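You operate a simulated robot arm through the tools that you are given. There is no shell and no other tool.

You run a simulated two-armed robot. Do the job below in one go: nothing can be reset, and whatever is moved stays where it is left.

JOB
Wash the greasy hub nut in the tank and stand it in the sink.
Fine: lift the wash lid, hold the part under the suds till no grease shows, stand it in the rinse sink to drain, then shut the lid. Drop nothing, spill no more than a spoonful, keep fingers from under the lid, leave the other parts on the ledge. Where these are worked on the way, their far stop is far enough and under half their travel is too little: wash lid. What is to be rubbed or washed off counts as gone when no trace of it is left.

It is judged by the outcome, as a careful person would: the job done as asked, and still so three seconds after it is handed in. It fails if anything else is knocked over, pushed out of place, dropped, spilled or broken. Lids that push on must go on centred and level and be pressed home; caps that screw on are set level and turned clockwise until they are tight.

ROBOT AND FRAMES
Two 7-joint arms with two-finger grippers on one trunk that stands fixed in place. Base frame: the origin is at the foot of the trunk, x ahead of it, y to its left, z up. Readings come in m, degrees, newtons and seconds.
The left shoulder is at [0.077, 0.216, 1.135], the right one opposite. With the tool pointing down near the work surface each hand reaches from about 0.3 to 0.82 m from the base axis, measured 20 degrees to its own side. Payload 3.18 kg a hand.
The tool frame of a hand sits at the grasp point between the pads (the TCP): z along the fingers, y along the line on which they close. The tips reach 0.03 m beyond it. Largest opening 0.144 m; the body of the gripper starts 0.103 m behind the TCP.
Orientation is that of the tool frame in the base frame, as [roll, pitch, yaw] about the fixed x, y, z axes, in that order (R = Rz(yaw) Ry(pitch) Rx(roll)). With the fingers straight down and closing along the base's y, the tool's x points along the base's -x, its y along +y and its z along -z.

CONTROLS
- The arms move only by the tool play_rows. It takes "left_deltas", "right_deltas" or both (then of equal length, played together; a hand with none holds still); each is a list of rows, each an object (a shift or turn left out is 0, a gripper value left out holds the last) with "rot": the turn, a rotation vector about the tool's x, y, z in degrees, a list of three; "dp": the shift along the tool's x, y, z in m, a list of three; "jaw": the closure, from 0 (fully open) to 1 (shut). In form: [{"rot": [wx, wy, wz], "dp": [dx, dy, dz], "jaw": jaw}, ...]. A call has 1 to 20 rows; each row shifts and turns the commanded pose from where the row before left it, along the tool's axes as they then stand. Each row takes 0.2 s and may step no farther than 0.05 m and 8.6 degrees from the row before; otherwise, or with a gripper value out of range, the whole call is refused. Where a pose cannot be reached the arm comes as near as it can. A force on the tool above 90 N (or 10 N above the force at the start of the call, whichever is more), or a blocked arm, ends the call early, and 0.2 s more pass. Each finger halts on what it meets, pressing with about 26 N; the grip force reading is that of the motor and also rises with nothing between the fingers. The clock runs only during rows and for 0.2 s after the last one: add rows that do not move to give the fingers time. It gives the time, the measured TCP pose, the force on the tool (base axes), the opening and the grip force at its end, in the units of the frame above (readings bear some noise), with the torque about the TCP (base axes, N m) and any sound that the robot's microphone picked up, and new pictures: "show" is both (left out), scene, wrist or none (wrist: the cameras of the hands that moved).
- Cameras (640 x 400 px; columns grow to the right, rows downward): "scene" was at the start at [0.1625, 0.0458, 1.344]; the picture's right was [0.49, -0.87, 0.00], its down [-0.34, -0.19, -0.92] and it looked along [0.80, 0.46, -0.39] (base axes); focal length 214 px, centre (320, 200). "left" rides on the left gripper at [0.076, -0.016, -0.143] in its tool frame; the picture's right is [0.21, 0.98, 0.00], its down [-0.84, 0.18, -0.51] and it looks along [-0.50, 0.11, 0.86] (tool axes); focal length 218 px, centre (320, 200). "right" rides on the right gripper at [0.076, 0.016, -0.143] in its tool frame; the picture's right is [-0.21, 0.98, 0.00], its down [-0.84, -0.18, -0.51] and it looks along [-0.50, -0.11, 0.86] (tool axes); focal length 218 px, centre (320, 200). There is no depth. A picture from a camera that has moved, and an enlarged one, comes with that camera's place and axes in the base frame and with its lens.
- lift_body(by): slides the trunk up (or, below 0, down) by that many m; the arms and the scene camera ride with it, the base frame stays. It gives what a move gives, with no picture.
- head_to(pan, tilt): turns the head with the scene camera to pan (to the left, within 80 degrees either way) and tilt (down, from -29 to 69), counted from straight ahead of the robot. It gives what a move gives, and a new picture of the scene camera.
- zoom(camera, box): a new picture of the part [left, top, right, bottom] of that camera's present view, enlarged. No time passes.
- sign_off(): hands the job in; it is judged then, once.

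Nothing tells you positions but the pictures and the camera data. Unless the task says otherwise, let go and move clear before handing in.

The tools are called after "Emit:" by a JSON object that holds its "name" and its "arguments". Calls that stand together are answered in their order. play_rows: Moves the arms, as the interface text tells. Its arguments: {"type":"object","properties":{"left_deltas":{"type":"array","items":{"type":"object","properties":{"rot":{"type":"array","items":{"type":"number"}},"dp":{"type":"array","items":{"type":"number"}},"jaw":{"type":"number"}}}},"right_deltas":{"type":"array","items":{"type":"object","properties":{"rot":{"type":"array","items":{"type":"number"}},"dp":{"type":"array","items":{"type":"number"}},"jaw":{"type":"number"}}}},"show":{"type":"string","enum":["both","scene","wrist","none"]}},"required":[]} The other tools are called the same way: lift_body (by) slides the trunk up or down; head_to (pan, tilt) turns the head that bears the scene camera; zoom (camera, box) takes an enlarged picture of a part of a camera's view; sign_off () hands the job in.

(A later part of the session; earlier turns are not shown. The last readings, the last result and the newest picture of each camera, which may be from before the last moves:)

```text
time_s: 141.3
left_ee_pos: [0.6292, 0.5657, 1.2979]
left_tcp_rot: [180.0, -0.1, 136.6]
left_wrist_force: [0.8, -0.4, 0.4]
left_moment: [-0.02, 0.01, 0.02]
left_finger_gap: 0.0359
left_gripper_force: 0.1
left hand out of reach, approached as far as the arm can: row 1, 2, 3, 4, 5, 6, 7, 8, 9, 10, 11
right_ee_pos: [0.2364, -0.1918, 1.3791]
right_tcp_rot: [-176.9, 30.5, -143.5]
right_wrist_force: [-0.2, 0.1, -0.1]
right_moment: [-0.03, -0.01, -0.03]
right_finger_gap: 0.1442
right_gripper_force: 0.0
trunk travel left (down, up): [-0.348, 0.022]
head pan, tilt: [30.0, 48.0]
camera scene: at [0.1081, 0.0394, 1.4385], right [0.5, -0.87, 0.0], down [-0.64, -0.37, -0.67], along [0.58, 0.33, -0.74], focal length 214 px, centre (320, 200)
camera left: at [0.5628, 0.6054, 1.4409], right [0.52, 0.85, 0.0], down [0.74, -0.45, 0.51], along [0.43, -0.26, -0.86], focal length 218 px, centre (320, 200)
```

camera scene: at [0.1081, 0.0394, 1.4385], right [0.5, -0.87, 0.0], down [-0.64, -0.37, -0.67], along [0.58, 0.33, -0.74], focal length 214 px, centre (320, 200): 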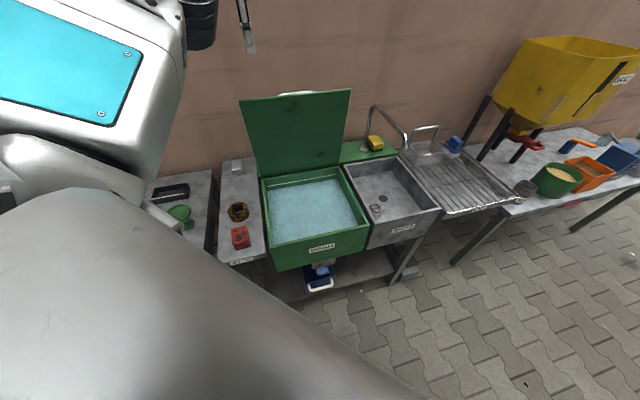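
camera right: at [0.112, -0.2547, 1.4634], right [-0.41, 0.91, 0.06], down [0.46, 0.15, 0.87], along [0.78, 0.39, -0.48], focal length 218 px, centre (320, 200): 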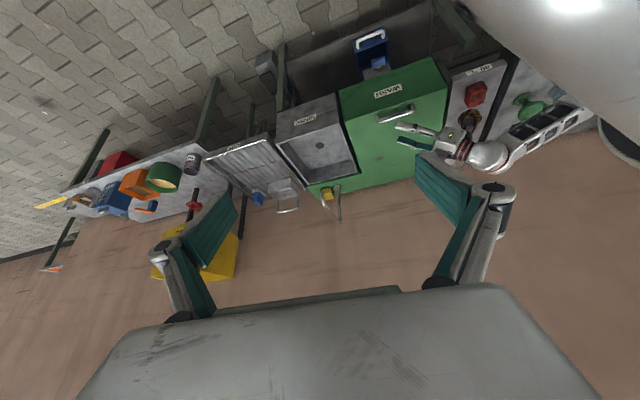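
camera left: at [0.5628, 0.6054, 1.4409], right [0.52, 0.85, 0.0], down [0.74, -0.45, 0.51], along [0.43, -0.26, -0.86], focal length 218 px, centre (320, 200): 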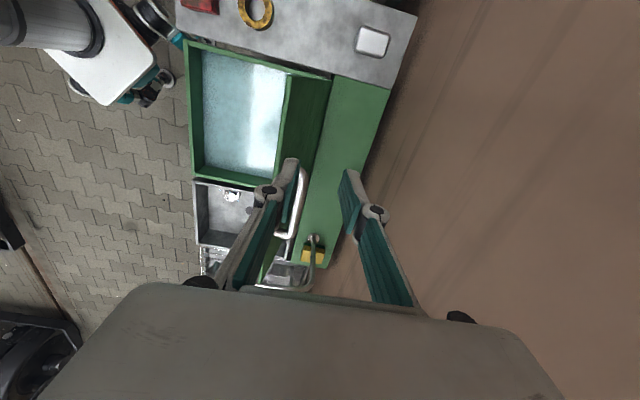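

The hand ended up above and slightly behind the lid, clear of everything, and the lid and nut are unchanged. I'll now turn the hand back to the attitude I released the handle with.

Emit:
{"name": "play_rows", "arguments": {"left_deltas": [{"rot": [2.74, -6.95, -0.78]}, {"rot": [2.74, -6.95, -0.78]}, {"rot": [2.74, -6.95, -0.78]}, {"rot": [2.74, -6.95, -0.78]}, {"rot": [2.74, -6.95, -0.78]}, {"rot": [2.74, -6.95, -0.78]}, {"rot": [2.74, -6.95, -0.78]}, {}], "show": "both"}}

```text
time_s: 143.1
left_ee_pos: [0.6369, 0.573, 1.3019]
left_tcp_rot: [-151.9, 46.0, 154.4]
left_wrist_force: [0.9, -0.2, 0.5]
left_moment: [0.0, -0.02, 0.0]
left_finger_gap: 0.0361
left_gripper_force: 0.0
left hand out of reach, approached as far as the arm can: row 3, 5, 7
right_ee_pos: [0.2359, -0.1933, 1.3792]
right_tcp_rot: [-176.8, 30.5, -143.4]
right_wrist_force: [0.6, -0.4, 0.3]
right_moment: [0.02, -0.02, -0.01]
right_finger_gap: 0.1441
right_gripper_force: 0.0
trunk travel left (down, up): [-0.348, 0.022]
head pan, tilt: [30.0, 48.0]
camera scene: at [0.108, 0.0388, 1.4385], right [0.5, -0.87, 0.0], down [-0.64, -0.37, -0.67], along [0.58, 0.34, -0.74], focal length 214 px, centre (320, 200)
camera left: at [0.5251, 0.6841, 1.34], right [0.54, 0.7, -0.47], down [0.46, 0.22, 0.86], along [0.7, -0.68, -0.21], focal length 218 px, centre (320, 200)
```

scene: 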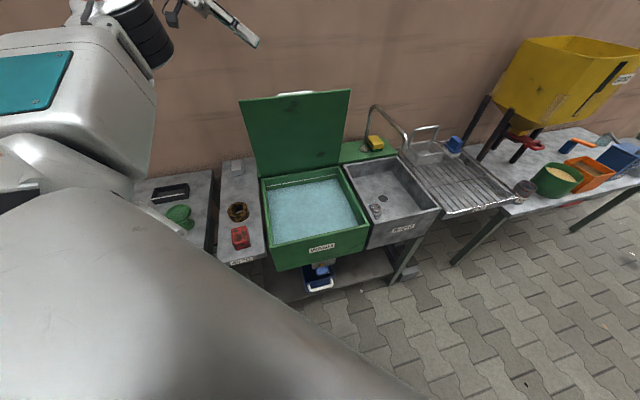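
left: 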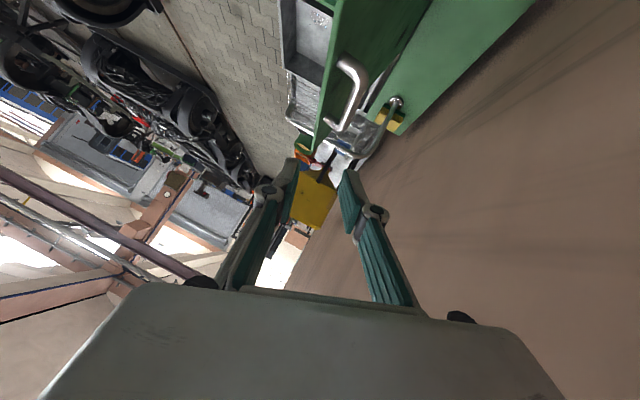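

Emit:
{"name": "play_rows", "arguments": {"left_deltas": [{"dp": [0.0074, 0.0086, 0.0283], "jaw": 0.79}, {"dp": [0.0074, 0.0086, 0.0283]}, {"dp": [0.0074, 0.0086, 0.0283]}, {"dp": [0.0074, 0.0086, 0.0283]}, {}], "show": "wrist"}}

Emit:
{"name": "zoom", "arguments": {"camera": "left", "box": [220, 40, 440, 240]}}

```text
time_s: 144.3
left_ee_pos: [0.6937, 0.5359, 1.2029]
left_tcp_rot: [-151.9, 46.0, 154.5]
left_wrist_force: [-0.3, 0.7, -0.1]
left_moment: [0.05, 0.01, -0.02]
left_finger_gap: 0.0302
left_gripper_force: 0.2
left hand out of reach, approached as far as the arm can: row 1, 2, 4
right_ee_pos: [0.2369, -0.1917, 1.3789]
right_tcp_rot: [-176.8, 30.5, -143.5]
right_wrist_force: [-0.8, 0.3, -0.1]
right_moment: [0.01, -0.02, 0.01]
right_finger_gap: 0.1439
right_gripper_force: 0.0
trunk travel left (down, up): [-0.348, 0.022]
head pan, tilt: [30.0, 48.0]
camera left: at [0.5822, 0.6472, 1.2411], right [0.54, 0.7, -0.47], down [0.47, 0.22, 0.86], along [0.7, -0.68, -0.21], focal length 218 px, centre (320, 200)
```

left: 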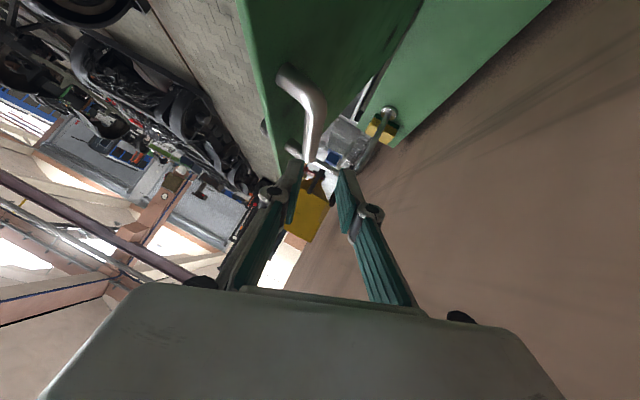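

```text
2.00 times, centred on (330, 140) of left
camera zoom: at [0.5822, 0.6472, 1.2411], right [0.54, 0.7, -0.47], down [0.47, 0.22, 0.86], along [0.7, -0.68, -0.21], focal length 436 px, centre (300, 320)
```

zoom: 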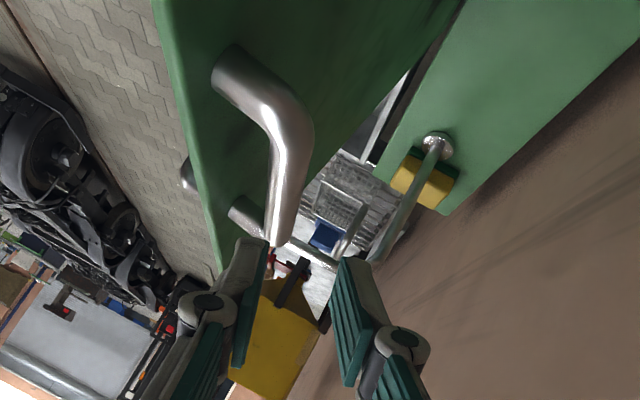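

The hand is about 13 mm too far on the wall side. I'll correct sideways before sliding onto the bar.

Emit:
{"name": "play_rows", "arguments": {"left_deltas": [{"dp": [0.0027, -0.0065, 0.0]}, {"dp": [0.0026, -0.0064, 0.01]}, {"dp": [0, 0, 0.01]}, {}], "show": "wrist"}}

Emit:
{"name": "zoom", "arguments": {"camera": "left", "box": [220, 40, 440, 240]}}

```text
time_s: 145.3
left_ee_pos: [0.7039, 0.5263, 1.1936]
left_tcp_rot: [-151.9, 46.0, 154.3]
left_wrist_force: [-0.3, 0.0, -0.2]
left_moment: [0.01, -0.02, -0.01]
left_finger_gap: 0.0302
left_gripper_force: 0.0
left hand out of reach, approached as far as the arm can: row 1, 2
right_ee_pos: [0.2368, -0.1913, 1.3793]
right_tcp_rot: [-176.8, 30.5, -143.4]
right_wrist_force: [-0.4, -0.4, -0.3]
right_moment: [-0.02, -0.01, 0.01]
right_finger_gap: 0.144
right_gripper_force: 0.1
trunk travel left (down, up): [-0.348, 0.022]
head pan, tilt: [30.0, 48.0]
camera left: at [0.5921, 0.6366, 1.2316], right [0.54, 0.7, -0.47], down [0.46, 0.22, 0.86], along [0.7, -0.68, -0.21], focal length 218 px, centre (320, 200)
```

left: 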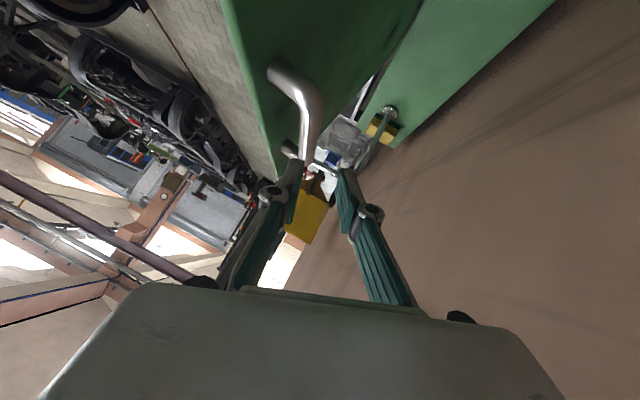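

```text
2.00 times, centred on (330, 140) of left
camera zoom: at [0.5921, 0.6366, 1.2316], right [0.54, 0.7, -0.47], down [0.46, 0.22, 0.86], along [0.7, -0.68, -0.21], focal length 436 px, centre (300, 320)
```

zoom: 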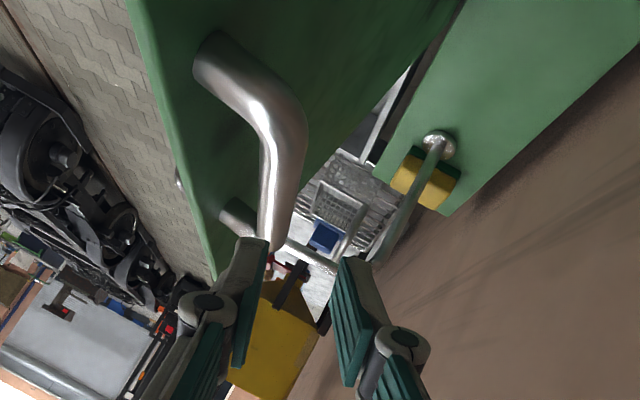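

Emit:
{"name": "play_rows", "arguments": {"left_deltas": [{"dp": [0.004, -0.0084, 0]}, {"dp": [0.004, -0.0083, 0]}, {}], "show": "wrist"}}

Emit:
{"name": "zoom", "arguments": {"camera": "left", "box": [220, 40, 440, 240]}}

```text
time_s: 146.1
left_ee_pos: [0.7036, 0.525, 1.1929]
left_tcp_rot: [-151.8, 46.0, 154.4]
left_wrist_force: [0.5, 0.3, -0.3]
left_moment: [0.03, 0.01, 0.0]
left_finger_gap: 0.03
left_gripper_force: 0.1
left hand out of reach, approached as far as the arm can: row 1, 2
right_ee_pos: [0.236, -0.1917, 1.3805]
right_tcp_rot: [-176.9, 30.6, -143.4]
right_wrist_force: [-0.5, -0.5, 0.5]
right_moment: [0.05, -0.03, 0.0]
right_finger_gap: 0.1439
right_gripper_force: 0.1
trunk travel left (down, up): [-0.348, 0.022]
head pan, tilt: [30.0, 48.0]
camera left: at [0.5919, 0.637, 1.2315], right [0.54, 0.7, -0.47], down [0.47, 0.22, 0.86], along [0.7, -0.68, -0.21], focal length 218 px, centre (320, 200)
```

left: 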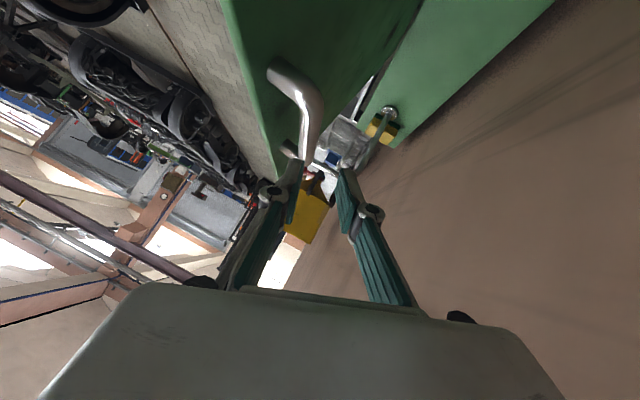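

```text
2.00 times, centred on (330, 140) of left
camera zoom: at [0.5919, 0.637, 1.2315], right [0.54, 0.7, -0.47], down [0.47, 0.22, 0.86], along [0.7, -0.68, -0.21], focal length 436 px, centre (300, 320)
```

zoom: 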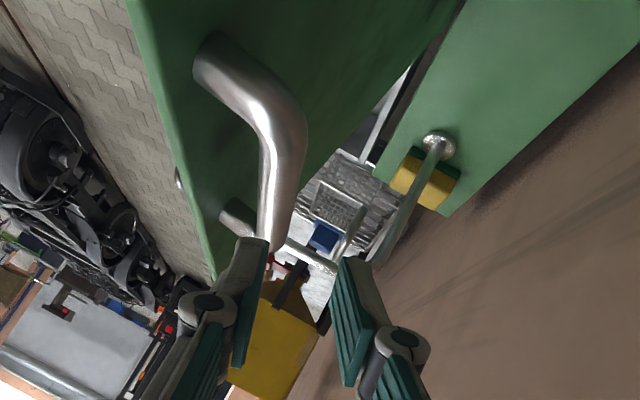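

In this posture the arm is stuck against a joint limit. I'll retreat, bring the hand down beside the tank with the elbow swung low and outward as it was when I opened the lid, and then come back up to the handle.

Emit:
{"name": "play_rows", "arguments": {"left_deltas": [{"dp": [0, 0, -0.027]}, {"dp": [0, 0, -0.027]}, {"dp": [0, 0, -0.027]}, {"dp": [-0.0073, -0.0168, -0.0147]}, {"dp": [-0.0073, -0.0168, -0.0147]}, {"dp": [-0.0073, -0.0168, -0.0147]}, {"rot": [-2.74, 6.95, 0.78]}, {"rot": [-2.74, 6.95, 0.78]}, {"rot": [-2.74, 6.95, 0.78]}, {"rot": [-2.74, 6.95, 0.78]}, {"rot": [-2.74, 6.95, 0.78]}, {"rot": [-2.74, 6.95, 0.78]}, {"rot": [-2.74, 6.95, 0.78]}, {}], "show": "both"}}

```text
time_s: 149.1
left_ee_pos: [0.6371, 0.4371, 1.3962]
left_tcp_rot: [-176.3, 10.7, 138.2]
left_wrist_force: [0.5, -0.6, 0.3]
left_moment: [-0.01, -0.02, 0.01]
left_finger_gap: 0.03
left_gripper_force: 0.1
left hand out of reach, approached as far as the arm can: row 1, 2, 3, 4, 5, 6, 8, 9, 10, 11, 12, 13
right_ee_pos: [0.2375, -0.1907, 1.3788]
right_tcp_rot: [-176.8, 30.5, -143.5]
right_wrist_force: [0.6, -0.4, 1.1]
right_moment: [0.0, -0.02, 0.04]
right_finger_gap: 0.144
right_gripper_force: 0.0
trunk travel left (down, up): [-0.348, 0.022]
head pan, tilt: [30.0, 48.0]
camera scene: at [0.1082, 0.0395, 1.4384], right [0.5, -0.87, 0.0], down [-0.64, -0.37, -0.67], along [0.58, 0.33, -0.74], focal length 214 px, centre (320, 200)
camera left: at [0.5565, 0.4993, 1.523], right [0.51, 0.86, -0.1], down [0.69, -0.33, 0.64], along [0.52, -0.4, -0.76], focal length 218 px, centre (320, 200)
```

scene: 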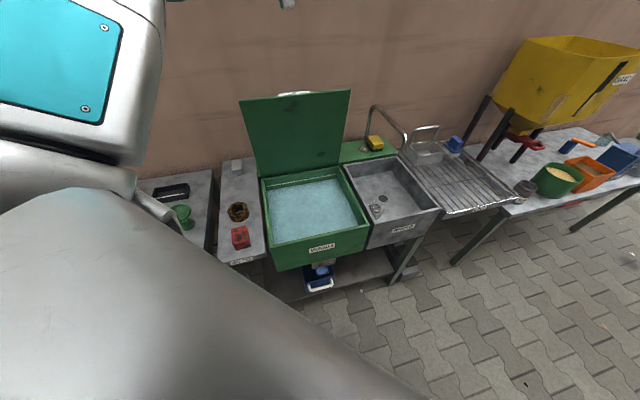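
left: 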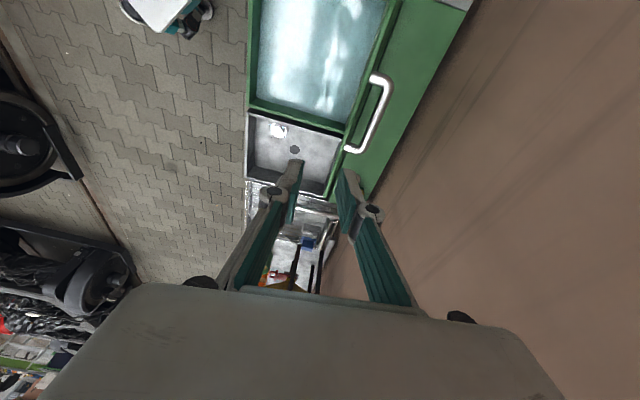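

Emit:
{"name": "play_rows", "arguments": {"left_deltas": [{"dp": [0.0274, -0.0035, 0.029]}, {"dp": [0.0274, -0.0035, 0.029]}, {"dp": [0.0274, -0.0035, 0.029]}, {"dp": [0.0274, -0.0035, 0.029]}, {"dp": [0.0274, -0.0035, 0.029]}, {"dp": [0.0274, -0.0035, 0.029]}, {"dp": [0.0274, -0.0035, 0.029]}, {"dp": [0.0274, -0.0035, 0.029]}, {"dp": [0.0274, -0.0035, 0.029]}, {}], "show": "both"}}

```text
time_s: 151.3
left_ee_pos: [0.4607, 0.5301, 1.0953]
left_tcp_rot: [-176.2, 10.8, 137.9]
left_wrist_force: [-0.6, -0.4, 0.4]
left_moment: [-0.04, 0.04, -0.02]
left_finger_gap: 0.0304
left_gripper_force: 0.0
right_ee_pos: [0.2364, -0.1926, 1.3791]
right_tcp_rot: [-176.9, 30.5, -143.5]
right_wrist_force: [0.1, 0.2, 0.8]
right_moment: [-0.01, 0.0, -0.02]
right_finger_gap: 0.1444
right_gripper_force: 0.1
trunk travel left (down, up): [-0.348, 0.022]
head pan, tilt: [30.0, 48.0]
camera scene: at [0.1086, 0.0393, 1.4385], right [0.5, -0.87, 0.0], down [-0.64, -0.37, -0.67], along [0.58, 0.33, -0.74], focal length 214 px, centre (320, 200)
camera left: at [0.3789, 0.5926, 1.2229], right [0.51, 0.86, -0.1], down [0.69, -0.33, 0.64], along [0.52, -0.4, -0.76], focal length 218 px, centre (320, 200)
```

scene: 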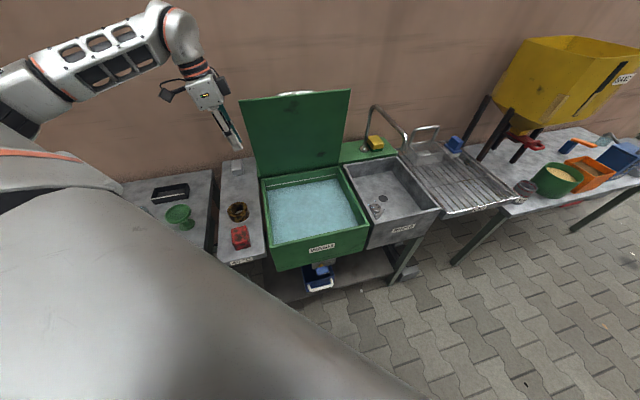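
left: 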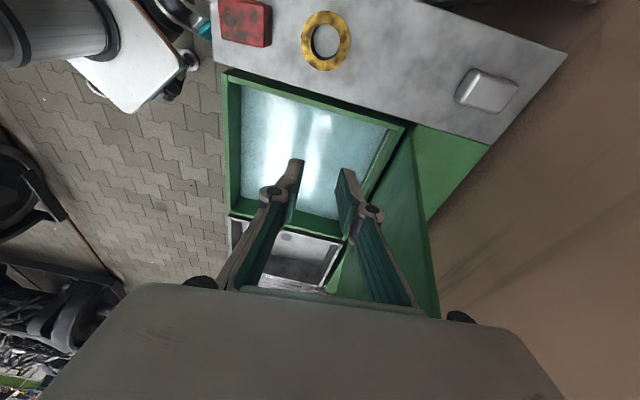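

Emit:
{"name": "play_rows", "arguments": {"left_deltas": [{"rot": [3.04, -7.46, -0.87]}, {"rot": [3.04, -7.46, -0.87]}, {"rot": [3.04, -7.46, -0.87]}, {"rot": [3.04, -7.46, -0.87]}, {"rot": [3.04, -7.46, -0.87]}, {"dp": [-0.0274, -0.0025, -0.0203]}, {"dp": [-0.0274, -0.0025, -0.0203]}, {"dp": [-0.0274, -0.0025, -0.0203]}, {"dp": [-0.0274, -0.0025, -0.0203]}, {"dp": [-0.0274, -0.0025, -0.0203]}, {}], "show": "both"}}

```text
time_s: 153.7
left_ee_pos: [0.5016, 0.5515, 1.2605]
left_tcp_rot: [-152.7, 45.7, 153.9]
left_wrist_force: [0.3, 0.4, 1.2]
left_moment: [-0.03, 0.0, -0.01]
left_finger_gap: 0.0302
left_gripper_force: 0.0
right_ee_pos: [0.2358, -0.1931, 1.3793]
right_tcp_rot: [-176.8, 30.5, -143.5]
right_wrist_force: [-1.3, -0.2, 0.4]
right_moment: [-0.04, -0.03, -0.01]
right_finger_gap: 0.1442
right_gripper_force: 0.1
trunk travel left (down, up): [-0.348, 0.022]
head pan, tilt: [30.0, 48.0]
camera scene: at [0.1077, 0.0396, 1.4385], right [0.5, -0.87, 0.0], down [-0.64, -0.37, -0.67], along [0.58, 0.33, -0.74], focal length 214 px, centre (320, 200)
camera left: at [0.3894, 0.663, 1.2999], right [0.54, 0.7, -0.46], down [0.47, 0.21, 0.86], along [0.7, -0.68, -0.21], focal length 218 px, centre (320, 200)
```

scene: 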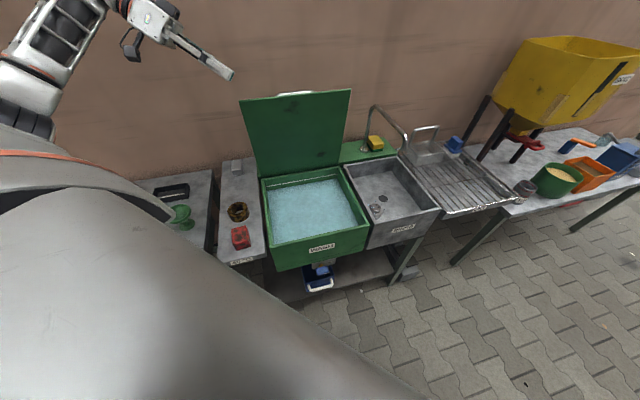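
left: 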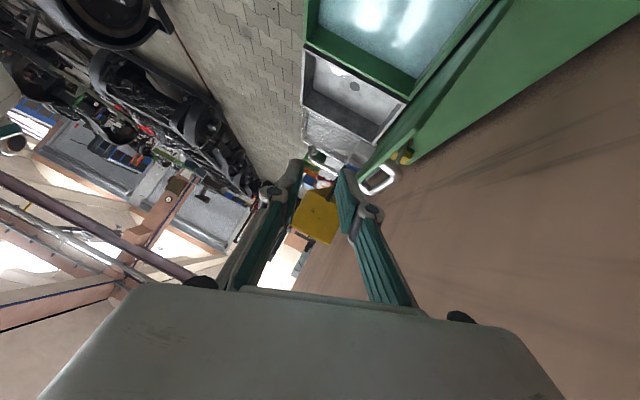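

The arm is back in the good posture with full reach. I'll move over the lid's top to just in line with the bar.

Emit:
{"name": "play_rows", "arguments": {"left_deltas": [{"dp": [-0.0159, 0.0255, 0.0145]}, {"dp": [-0.0159, 0.0255, 0.0145]}, {"dp": [-0.0159, 0.0255, 0.0145]}, {"dp": [-0.0159, 0.0255, 0.0145]}, {"dp": [-0.0159, 0.0255, 0.0145]}, {}], "show": "wrist"}}

Emit:
{"name": "zoom", "arguments": {"camera": "left", "box": [220, 40, 440, 240]}}

```text
time_s: 155.1
left_ee_pos: [0.664, 0.5606, 1.2311]
left_tcp_rot: [-152.6, 45.7, 153.8]
left_wrist_force: [1.0, 0.3, -0.2]
left_moment: [-0.03, -0.02, 0.01]
left_finger_gap: 0.0302
left_gripper_force: 0.1
right_ee_pos: [0.2359, -0.1909, 1.3803]
right_tcp_rot: [-176.8, 30.5, -143.6]
right_wrist_force: [-1.0, 0.2, 0.6]
right_moment: [-0.03, -0.04, -0.01]
right_finger_gap: 0.1443
right_gripper_force: 0.0
trunk travel left (down, up): [-0.348, 0.022]
head pan, tilt: [30.0, 48.0]
camera left: at [0.552, 0.6716, 1.2708], right [0.54, 0.7, -0.46], down [0.46, 0.21, 0.86], along [0.7, -0.68, -0.21], focal length 218 px, centre (320, 200)
```

left: 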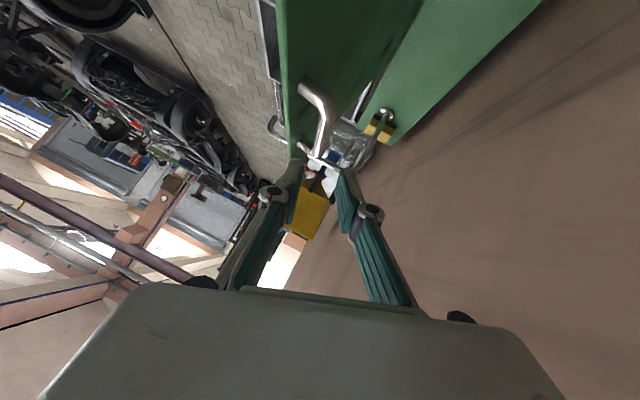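

```text
2.00 times, centred on (330, 140) of left
camera zoom: at [0.552, 0.6716, 1.2708], right [0.54, 0.7, -0.46], down [0.46, 0.21, 0.86], along [0.7, -0.68, -0.21], focal length 436 px, centre (300, 320)
```

zoom: 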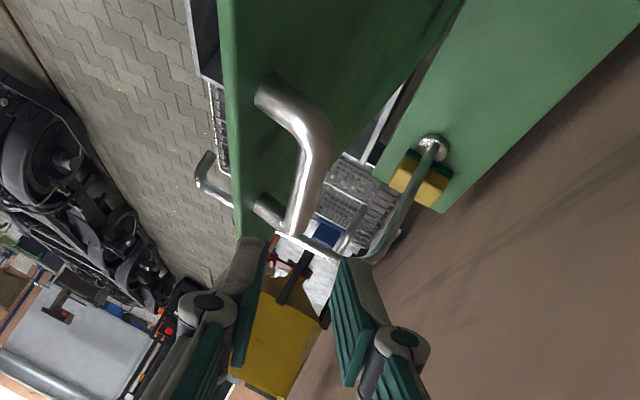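

The bar lies right on the tool axis. I'll slide the fingers over it.

Emit:
{"name": "play_rows", "arguments": {"left_deltas": [{"dp": [0, 0, 0.025]}, {"dp": [0, 0, 0.025]}, {"dp": [0, 0, 0.02]}, {}], "show": "wrist"}}

Emit:
{"name": "zoom", "arguments": {"camera": "left", "box": [220, 40, 440, 240]}}

```text
time_s: 156.1
left_ee_pos: [0.6908, 0.5111, 1.1881]
left_tcp_rot: [-152.7, 45.8, 153.8]
left_wrist_force: [-0.9, -0.5, 0.0]
left_moment: [0.01, 0.02, -0.01]
left_finger_gap: 0.0304
left_gripper_force: 0.0
right_ee_pos: [0.2356, -0.1921, 1.379]
right_tcp_rot: [-176.8, 30.5, -143.5]
right_wrist_force: [0.0, 0.3, -0.3]
right_moment: [-0.01, 0.03, -0.03]
right_finger_gap: 0.1438
right_gripper_force: 0.0
trunk travel left (down, up): [-0.348, 0.022]
head pan, tilt: [30.0, 48.0]
camera left: at [0.5783, 0.622, 1.2271], right [0.54, 0.7, -0.46], down [0.47, 0.21, 0.86], along [0.7, -0.68, -0.21], focal length 218 px, centre (320, 200)
```

left: 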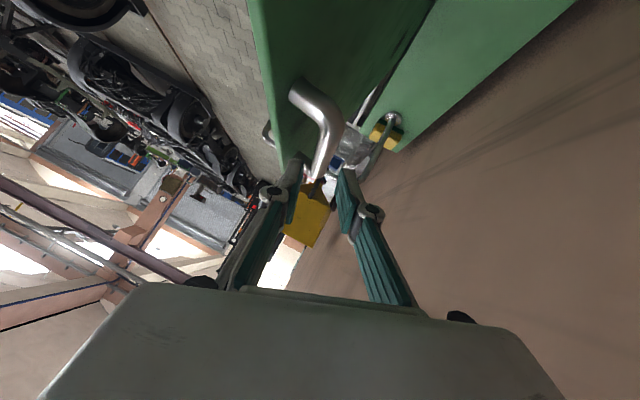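

```text
2.00 times, centred on (330, 140) of left
camera zoom: at [0.5783, 0.622, 1.2271], right [0.54, 0.7, -0.46], down [0.47, 0.21, 0.86], along [0.7, -0.68, -0.21], focal length 436 px, centre (300, 320)
```

zoom: 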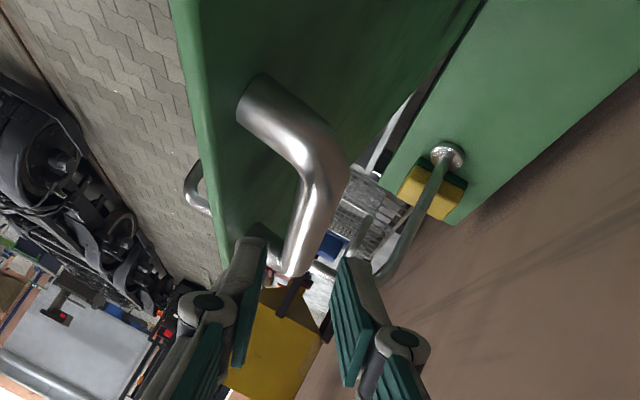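

Emit:
{"name": "play_rows", "arguments": {"left_deltas": [{"dp": [0, 0, 0.02]}, {"dp": [0, 0, 0.015]}, {"dp": [0, 0, 0.008]}, {}], "show": "wrist"}}

Emit:
{"name": "zoom", "arguments": {"camera": "left", "box": [220, 40, 440, 240]}}

```text
time_s: 157.1
left_ee_pos: [0.7073, 0.4807, 1.1615]
left_tcp_rot: [-152.7, 45.7, 153.7]
left_wrist_force: [0.2, -0.1, -0.4]
left_moment: [0.0, 0.01, 0.02]
left_finger_gap: 0.0303
left_gripper_force: 0.2
right_ee_pos: [0.2366, -0.1913, 1.379]
right_tcp_rot: [-176.9, 30.5, -143.6]
right_wrist_force: [0.1, 0.4, 0.3]
right_moment: [-0.02, -0.03, -0.05]
right_finger_gap: 0.144
right_gripper_force: 0.0
trunk travel left (down, up): [-0.348, 0.022]
head pan, tilt: [30.0, 48.0]
camera left: at [0.5946, 0.5924, 1.2006], right [0.54, 0.7, -0.46], down [0.47, 0.21, 0.86], along [0.7, -0.68, -0.21], focal length 218 px, centre (320, 200)
```

left: 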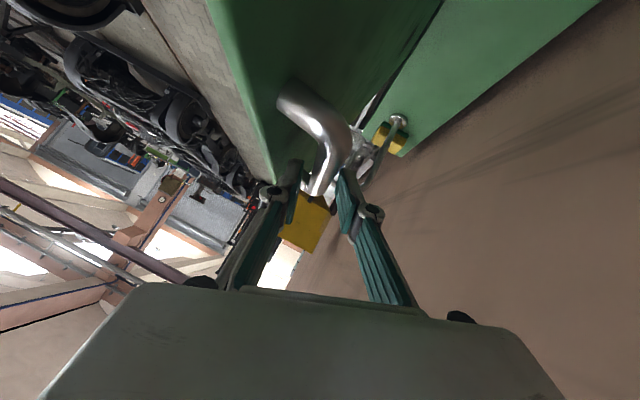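

```text
2.00 times, centred on (330, 140) of left
camera zoom: at [0.5946, 0.5924, 1.2006], right [0.54, 0.7, -0.46], down [0.47, 0.21, 0.86], along [0.7, -0.68, -0.21], focal length 436 px, centre (300, 320)
```

zoom: 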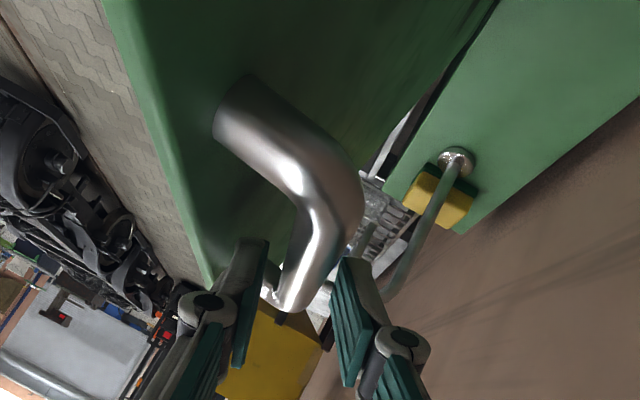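

Emit:
{"name": "play_rows", "arguments": {"left_deltas": [{"dp": [0, 0, 0.007]}, {"jaw": 0.9}, {"jaw": 1.0}, {}, {}], "show": "wrist"}}

Emit:
{"name": "zoom", "arguments": {"camera": "left", "box": [220, 40, 440, 240]}}

```text
time_s: 158.3
left_ee_pos: [0.7097, 0.476, 1.1575]
left_tcp_rot: [-152.6, 45.7, 153.7]
left_wrist_force: [-2.8, -1.8, -2.3]
left_moment: [0.06, 0.15, 0.2]
left_finger_gap: 0.0176
left_gripper_force: 45.1
right_ee_pos: [0.2362, -0.1931, 1.3798]
right_tcp_rot: [-176.9, 30.5, -143.6]
right_wrist_force: [0.3, -0.3, -0.5]
right_moment: [0.02, 0.01, -0.01]
right_finger_gap: 0.1439
right_gripper_force: 0.1
trunk travel left (down, up): [-0.348, 0.022]
head pan, tilt: [30.0, 48.0]
camera left: at [0.5976, 0.5875, 1.197], right [0.54, 0.7, -0.46], down [0.47, 0.21, 0.86], along [0.7, -0.68, -0.21], focal length 218 px, centre (320, 200)
```

left: 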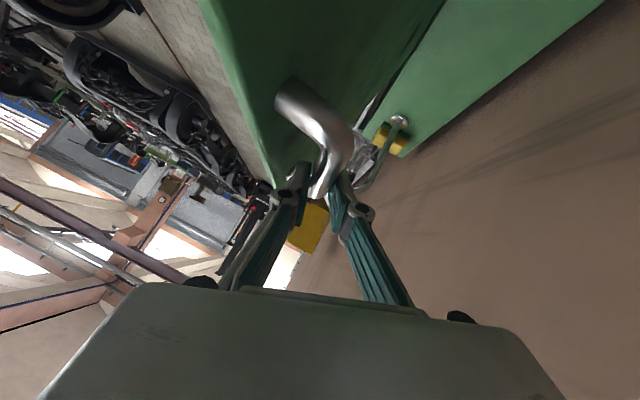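

```text
2.00 times, centred on (330, 140) of left
camera zoom: at [0.5976, 0.5875, 1.197], right [0.54, 0.7, -0.46], down [0.47, 0.21, 0.86], along [0.7, -0.68, -0.21], focal length 436 px, centre (300, 320)
```

zoom: 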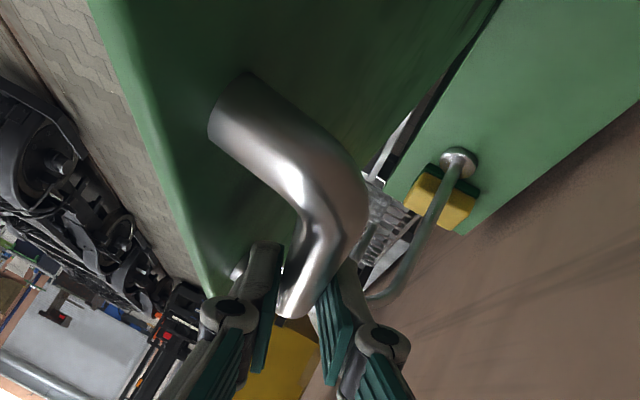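

The bar is firmly gripped again. I'll bring the lid forward along its arc, checking the forces as it comes.

Emit:
{"name": "play_rows", "arguments": {"left_deltas": [{"dp": [0.0055, -0.0157, 0.0048], "rot": [0.9, 0, -1.0]}, {"dp": [0.0054, -0.0157, 0.0048], "rot": [0.9, 0, -1.0]}, {"dp": [0.0073, -0.0147, 0.0065], "rot": [1.17, 0, -1.3]}, {"dp": [0.0073, -0.0146, 0.0064], "rot": [1.17, 0, -1.3]}, {}], "show": "both"}}

```text
time_s: 159.5
left_ee_pos: [0.6589, 0.4263, 1.1453]
left_tcp_rot: [-144.5, 43.0, 159.4]
left_wrist_force: [4.6, -2.4, -4.1]
left_moment: [-0.07, -0.24, 0.62]
left_finger_gap: 0.0175
left_gripper_force: 45.0
right_ee_pos: [0.2375, -0.1932, 1.3791]
right_tcp_rot: [-176.9, 30.5, -143.5]
right_wrist_force: [0.5, -0.3, -0.3]
right_moment: [0.0, -0.01, 0.02]
right_finger_gap: 0.1438
right_gripper_force: 0.0
trunk travel left (down, up): [-0.348, 0.022]
head pan, tilt: [30.0, 48.0]
camera scene: at [0.109, 0.0394, 1.4384], right [0.5, -0.87, 0.0], down [-0.64, -0.37, -0.67], along [0.58, 0.33, -0.74], focal length 214 px, centre (320, 200)
camera left: at [0.5516, 0.5413, 1.1852], right [0.5, 0.66, -0.56], down [0.53, 0.27, 0.8], along [0.68, -0.7, -0.22], focal length 218 px, centre (320, 200)
```

scene: 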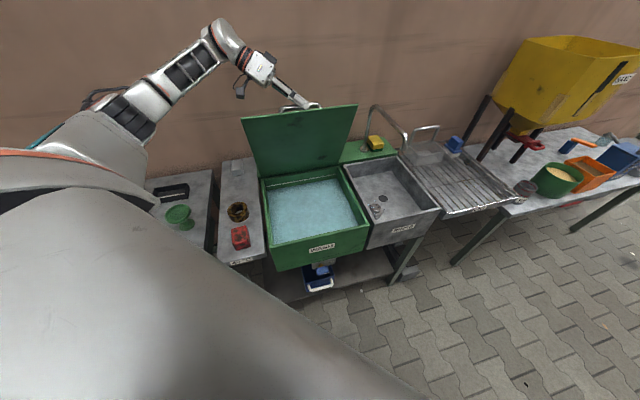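
left: 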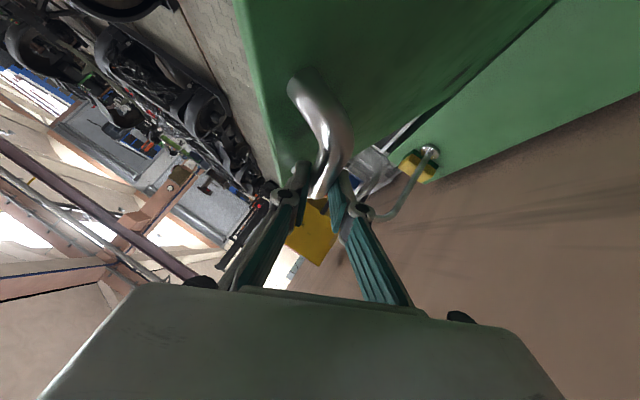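

Emit:
{"name": "play_rows", "arguments": {"left_deltas": [{"dp": [0.0075, -0.0108, 0.0067], "rot": [0.83, 0, -0.93]}, {"dp": [0.0075, -0.0108, 0.0066], "rot": [0.84, 0, -0.93]}, {"dp": [0.0085, -0.0094, 0.0076], "rot": [0.83, 0, -0.93]}, {"dp": [0.0085, -0.0094, 0.0076], "rot": [0.84, 0, -0.93]}, {"dp": [0.0113, -0.0096, 0.0101]}, {"dp": [0.0113, -0.0096, 0.01]}, {"dp": [0.012, -0.008, 0.0107]}, {"dp": [0.0119, -0.0079, 0.0106]}, {}], "show": "both"}}

```text
time_s: 161.5
left_ee_pos: [0.5772, 0.3446, 1.0899]
left_tcp_rot: [-138.7, 40.9, 163.3]
left_wrist_force: [21.6, -13.8, -9.5]
left_moment: [-0.41, -0.72, 1.05]
left_finger_gap: 0.0177
left_gripper_force: 44.9
right_ee_pos: [0.239, -0.1934, 1.3784]
right_tcp_rot: [-177.0, 30.4, -143.6]
right_wrist_force: [-0.2, 0.8, 0.6]
right_moment: [0.01, -0.04, 0.02]
right_finger_gap: 0.1443
right_gripper_force: 0.0
trunk travel left (down, up): [-0.348, 0.022]
head pan, tilt: [30.0, 48.0]
camera scene: at [0.1116, 0.0381, 1.4382], right [0.5, -0.87, 0.0], down [-0.65, -0.37, -0.67], along [0.58, 0.34, -0.74], focal length 214 px, centre (320, 200)
camera left: at [0.4709, 0.4621, 1.1289], right [0.46, 0.63, -0.63], down [0.58, 0.32, 0.75], along [0.67, -0.71, -0.22], focal length 218 px, centre (320, 200)
```

scene: 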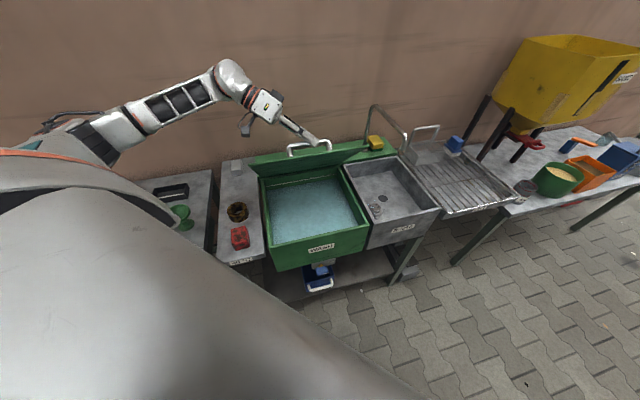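
left: 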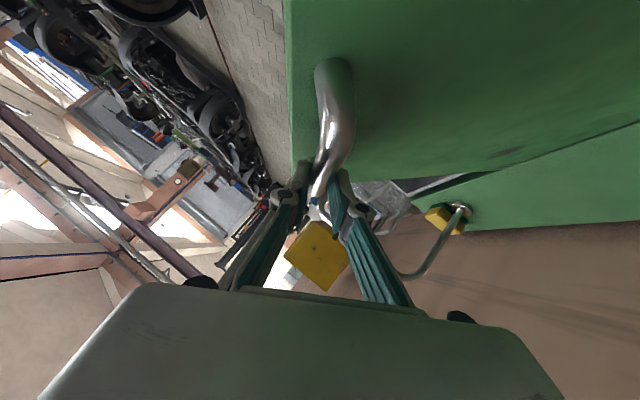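

Emit:
{"name": "play_rows", "arguments": {"left_deltas": [{"dp": [-0.0023, 0.0014, 0.0034]}, {"dp": [0.0126, -0.0063, 0.0112]}, {"dp": [0.0125, -0.0063, 0.0111]}, {"dp": [0.013, -0.0045, 0.0116]}, {"dp": [0.0129, -0.0044, 0.0115]}, {"dp": [0.0132, -0.0027, 0.0118]}, {"dp": [0.0132, -0.0026, 0.0117]}, {}], "show": "both"}}

```text
time_s: 163.3
left_ee_pos: [0.5259, 0.2941, 1.0137]
left_tcp_rot: [-138.7, 41.0, 163.3]
left_wrist_force: [-4.1, 9.2, -3.1]
left_moment: [-0.03, -0.3, 0.81]
left_finger_gap: 0.0177
left_gripper_force: 44.7
right_ee_pos: [0.2367, -0.191, 1.3795]
right_tcp_rot: [-176.8, 30.5, -143.5]
right_wrist_force: [-0.4, -0.4, 0.6]
right_moment: [0.01, 0.0, -0.04]
right_finger_gap: 0.1437
right_gripper_force: 0.0
trunk travel left (down, up): [-0.348, 0.022]
head pan, tilt: [30.0, 48.0]
camera scene: at [0.1076, 0.0406, 1.4385], right [0.5, -0.87, 0.0], down [-0.64, -0.37, -0.67], along [0.58, 0.33, -0.74], focal length 214 px, centre (320, 200)
camera left: at [0.4193, 0.4097, 1.0527], right [0.47, 0.63, -0.62], down [0.58, 0.32, 0.75], along [0.67, -0.71, -0.22], focal length 218 px, centre (320, 200)
```

scene: 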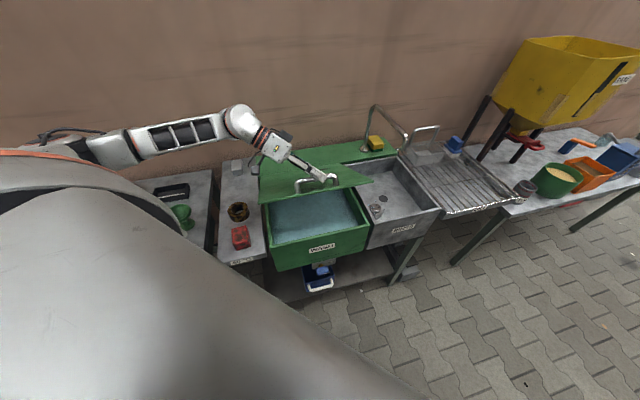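
left: 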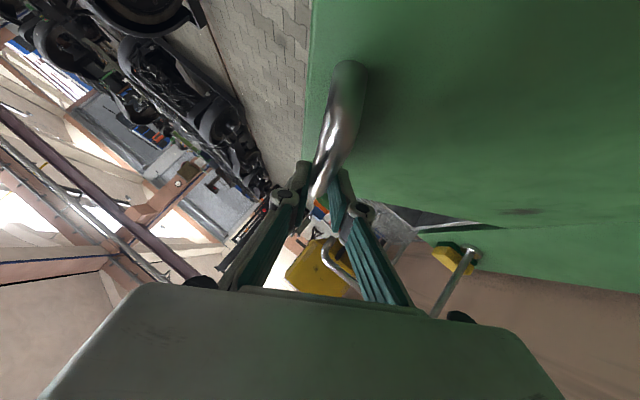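

Emit:
{"name": "play_rows", "arguments": {"left_deltas": [{"dp": [0.0111, -0.0013, 0.0099], "rot": [-1.67, 0, 1.87]}, {"dp": [0.0111, -0.0013, 0.0099], "rot": [-1.66, 0, 1.86]}, {"dp": [0.0112, -0.0015, 0.01], "rot": [-1.67, 0, 1.87]}, {"dp": [0.0111, -0.0014, 0.0099], "rot": [-1.66, 0, 1.86]}, {"dp": [0.0112, -0.0014, 0.01], "rot": [-1.67, 0, 1.87]}, {"dp": [0.0112, -0.0013, 0.01], "rot": [-1.66, 0, 1.86]}, {"dp": [0.0111, -0.0013, 0.0099], "rot": [-1.67, 0, 1.87]}, {"dp": [0.0111, -0.0013, 0.0099], "rot": [-1.66, 0, 1.86]}, {}], "show": "both"}}

```text
time_s: 165.3
left_ee_pos: [0.4851, 0.2531, 0.9057]
left_tcp_rot: [-165.0, 48.1, 144.7]
left_wrist_force: [-22.8, 1.2, 0.1]
left_moment: [-0.03, 0.44, 0.19]
left_finger_gap: 0.0177
left_gripper_force: 45.0
right_ee_pos: [0.2339, -0.1918, 1.3803]
right_tcp_rot: [-176.7, 30.5, -143.5]
right_wrist_force: [0.5, -0.3, 0.4]
right_moment: [0.0, 0.03, -0.04]
right_finger_gap: 0.1442
right_gripper_force: 0.0
trunk travel left (down, up): [-0.348, 0.022]
head pan, tilt: [30.0, 48.0]
camera scene: at [0.1055, 0.0395, 1.4387], right [0.5, -0.87, 0.0], down [-0.64, -0.37, -0.67], along [0.58, 0.33, -0.74], focal length 214 px, centre (320, 200)
camera left: at [0.3692, 0.3599, 0.9447], right [0.58, 0.74, -0.32], down [0.37, 0.12, 0.92], along [0.72, -0.66, -0.21], focal length 218 px, centre (320, 200)
```

scene: 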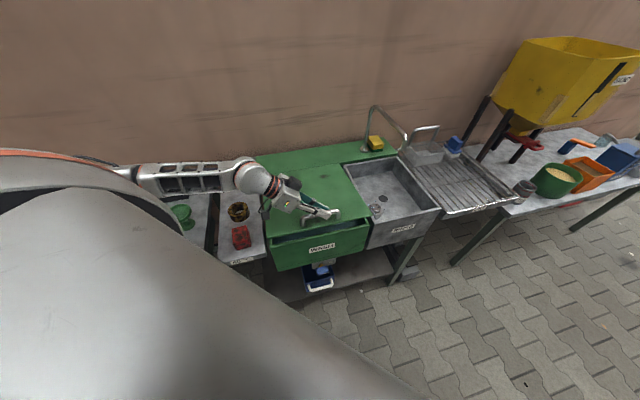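
left: 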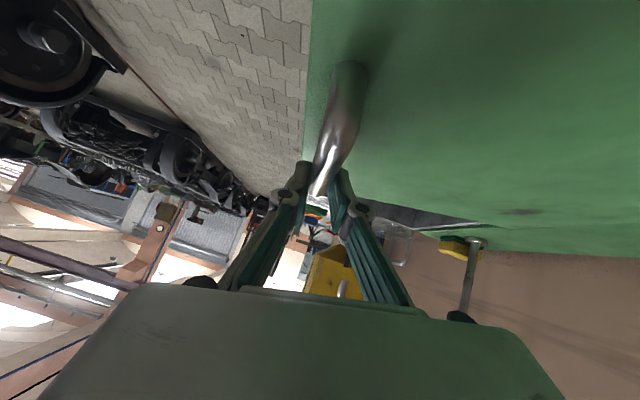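

Emit:
{"name": "play_rows", "arguments": {"left_deltas": [{"dp": [0.002, -0.002, -0.0022]}, {"dp": [0.0111, -0.0014, 0.0099], "rot": [-1.67, 0, 1.87]}, {"dp": [0.0111, -0.0013, 0.0099], "rot": [-1.66, 0, 1.86]}, {"dp": [0.0111, -0.0014, 0.0099], "rot": [-1.67, 0, 1.87]}, {}], "show": "both"}}

Emit:
{"name": "zoom", "arguments": {"camera": "scene", "box": [250, 140, 390, 280]}}

```text
time_s: 166.5
left_ee_pos: [0.477, 0.245, 0.8649]
left_tcp_rot: [-176.6, 49.2, 136.2]
left_wrist_force: [11.2, -28.4, 2.0]
left_moment: [-0.97, -0.77, 0.35]
left_finger_gap: 0.0175
left_gripper_force: 45.3
right_ee_pos: [0.2362, -0.1952, 1.3777]
right_tcp_rot: [-177.0, 30.5, -143.5]
right_wrist_force: [0.5, -0.9, -0.5]
right_moment: [0.02, -0.02, -0.02]
right_finger_gap: 0.1439
right_gripper_force: 0.1
trunk travel left (down, up): [-0.348, 0.022]
head pan, tilt: [30.0, 48.0]
camera scene: at [0.109, 0.0365, 1.4385], right [0.5, -0.87, 0.0], down [-0.64, -0.37, -0.67], along [0.58, 0.34, -0.74], focal length 214 px, centre (320, 200)
camera left: at [0.3574, 0.3487, 0.9008], right [0.61, 0.77, -0.2], down [0.27, 0.03, 0.96], along [0.75, -0.64, -0.19], focal length 218 px, centre (320, 200)
```

scene: 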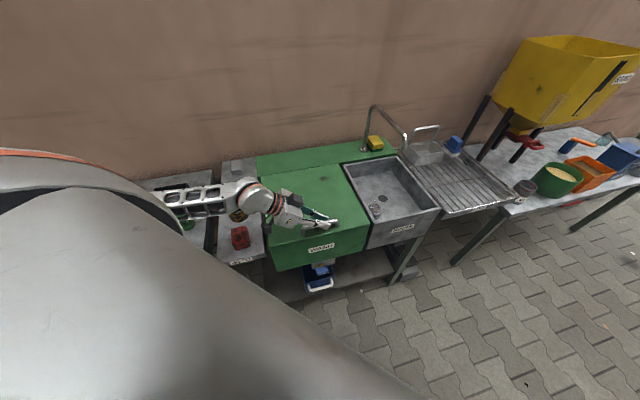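
left: 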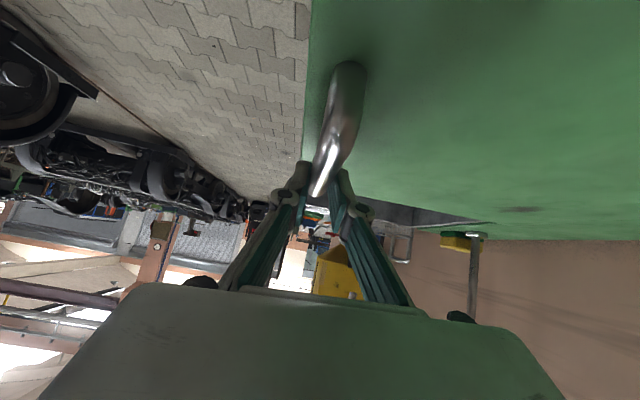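

```text
2.86 times, centred on (320, 210) of scene
camera zoom: at [0.109, 0.0365, 1.4385], right [0.5, -0.87, 0.0], down [-0.64, -0.37, -0.67], along [0.58, 0.34, -0.74], focal length 613 px, centre (320, 171)
```

zoom: 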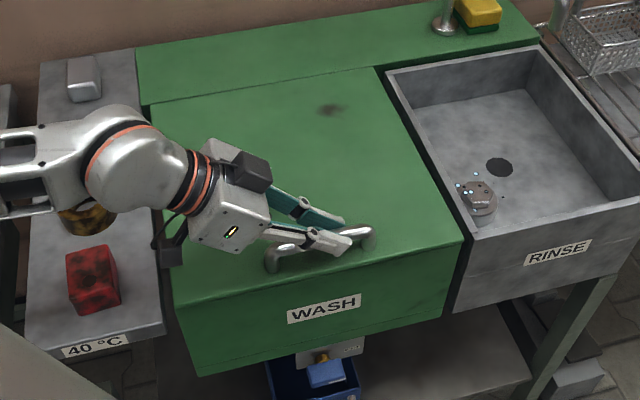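

Emit:
{"name": "play_rows", "arguments": {"left_deltas": [{"dp": [-0.0012, -0.001, 0.0014]}, {"dp": [0.0056, -0.0007, 0.005], "rot": [-0.83, 0, 0.93]}, {"dp": [0.0055, -0.0007, 0.005], "rot": [-0.83, 0, 0.93]}, {}], "show": "both"}}

Emit:
{"name": "zoom", "arguments": {"camera": "scene", "box": [255, 200, 375, 280]}}

```text
time_s: 167.5
left_ee_pos: [0.4775, 0.2447, 0.8516]
left_tcp_rot: [179.1, 49.4, 133.1]
left_wrist_force: [-7.6, 0.3, 37.3]
left_moment: [-0.28, -0.15, 0.56]
left_finger_gap: 0.0178
left_gripper_force: 45.0
right_ee_pos: [0.2327, -0.1938, 1.3794]
right_tcp_rot: [-176.8, 30.6, -143.5]
right_wrist_force: [-0.2, 0.9, -0.3]
right_moment: [0.0, -0.01, 0.0]
right_finger_gap: 0.144
right_gripper_force: 0.1
trunk travel left (down, up): [-0.348, 0.022]
head pan, tilt: [30.0, 48.0]
camera scene: at [0.1047, 0.0382, 1.439], right [0.5, -0.87, 0.0], down [-0.64, -0.37, -0.67], along [0.58, 0.34, -0.74], focal length 214 px, centre (320, 200)
camera left: at [0.3551, 0.3459, 0.8872], right [0.61, 0.77, -0.15], down [0.23, 0.0, 0.97], along [0.75, -0.63, -0.18], focal length 218 px, centre (320, 200)
```

scene: 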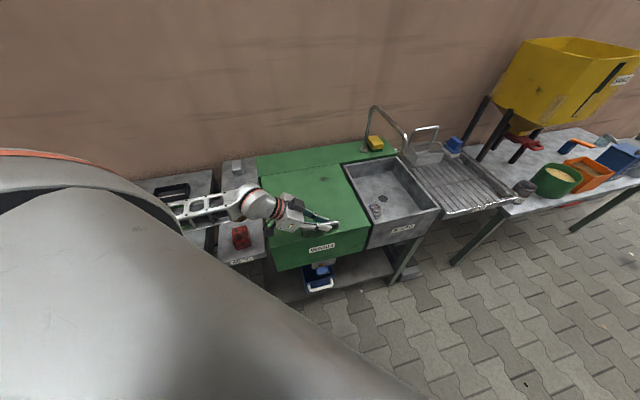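
left: 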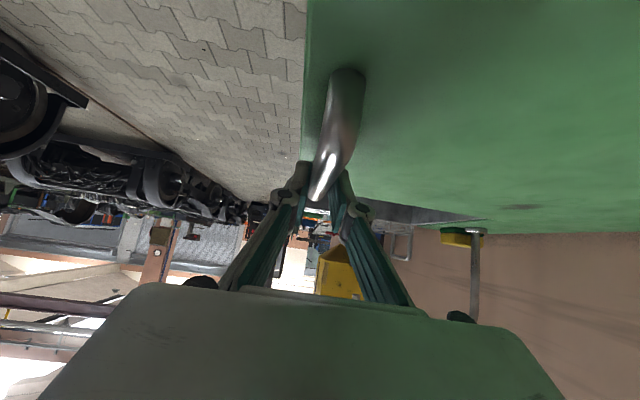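

```text
5.00 times, centred on (315, 240) of scene
camera zoom: at [0.1047, 0.0382, 1.439], right [0.5, -0.87, 0.0], down [-0.64, -0.37, -0.67], along [0.58, 0.34, -0.74], focal length 1072 px, centre (345, 0)
```

zoom: 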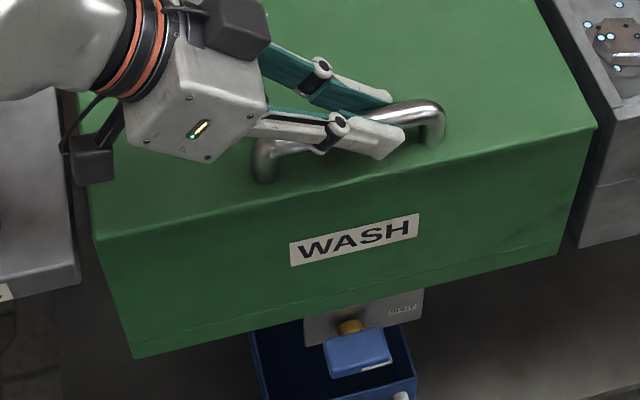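

The lid is shut and flush, and my hand is pressing down on it with about 37 N. I'll ease the pressure, open the fingers and lift clear.

Emit:
{"name": "play_rows", "arguments": {"left_deltas": [{"dp": [-0.0018, 0, -0.0015]}, {"jaw": 0.9}, {"jaw": 0.75}, {"jaw": 0.6}, {}], "show": "wrist"}}

Emit:
{"name": "zoom", "arguments": {"camera": "scene", "box": [255, 180, 375, 280]}}

```text
time_s: 168.7
left_ee_pos: [0.4755, 0.2449, 0.8504]
left_tcp_rot: [179.8, 49.0, 133.6]
left_wrist_force: [-0.6, 0.2, 0.4]
left_moment: [-0.03, -0.02, 0.03]
left_finger_gap: 0.0575
left_gripper_force: 0.2
right_ee_pos: [0.2354, -0.1937, 1.3801]
right_tcp_rot: [-176.8, 30.5, -143.5]
right_wrist_force: [-0.5, 0.9, -0.4]
right_moment: [0.02, 0.01, 0.0]
right_finger_gap: 0.1438
right_gripper_force: 0.2
trunk travel left (down, up): [-0.348, 0.022]
head pan, tilt: [30.0, 48.0]
camera left: at [0.3554, 0.347, 0.8861], right [0.61, 0.78, -0.16], down [0.25, 0.0, 0.97], along [0.75, -0.63, -0.19], focal length 218 px, centre (320, 200)
```

left: 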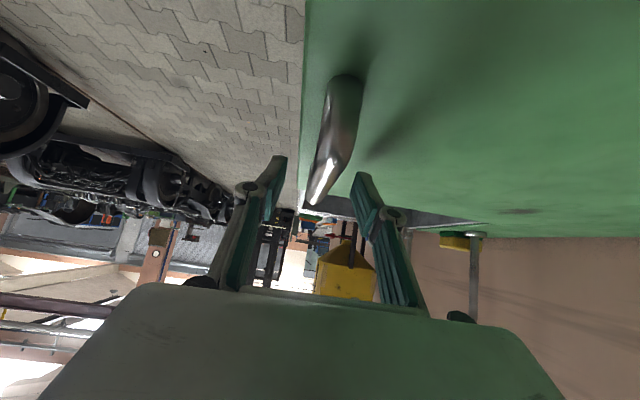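

```text
4.00 times, centred on (315, 230) of scene
camera zoom: at [0.1078, 0.0392, 1.4385], right [0.5, -0.87, 0.0], down [-0.64, -0.37, -0.67], along [0.58, 0.33, -0.74], focal length 858 px, centre (340, 80)
```

zoom: 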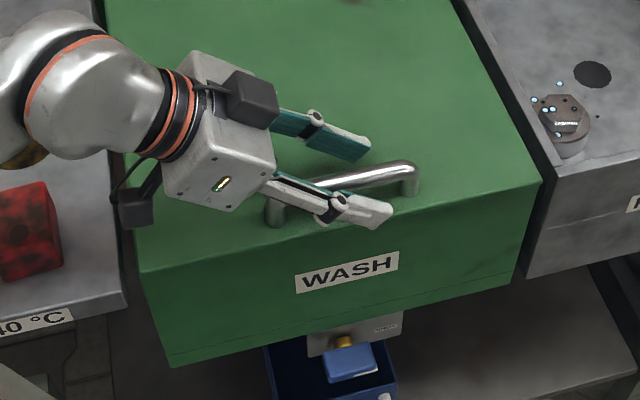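

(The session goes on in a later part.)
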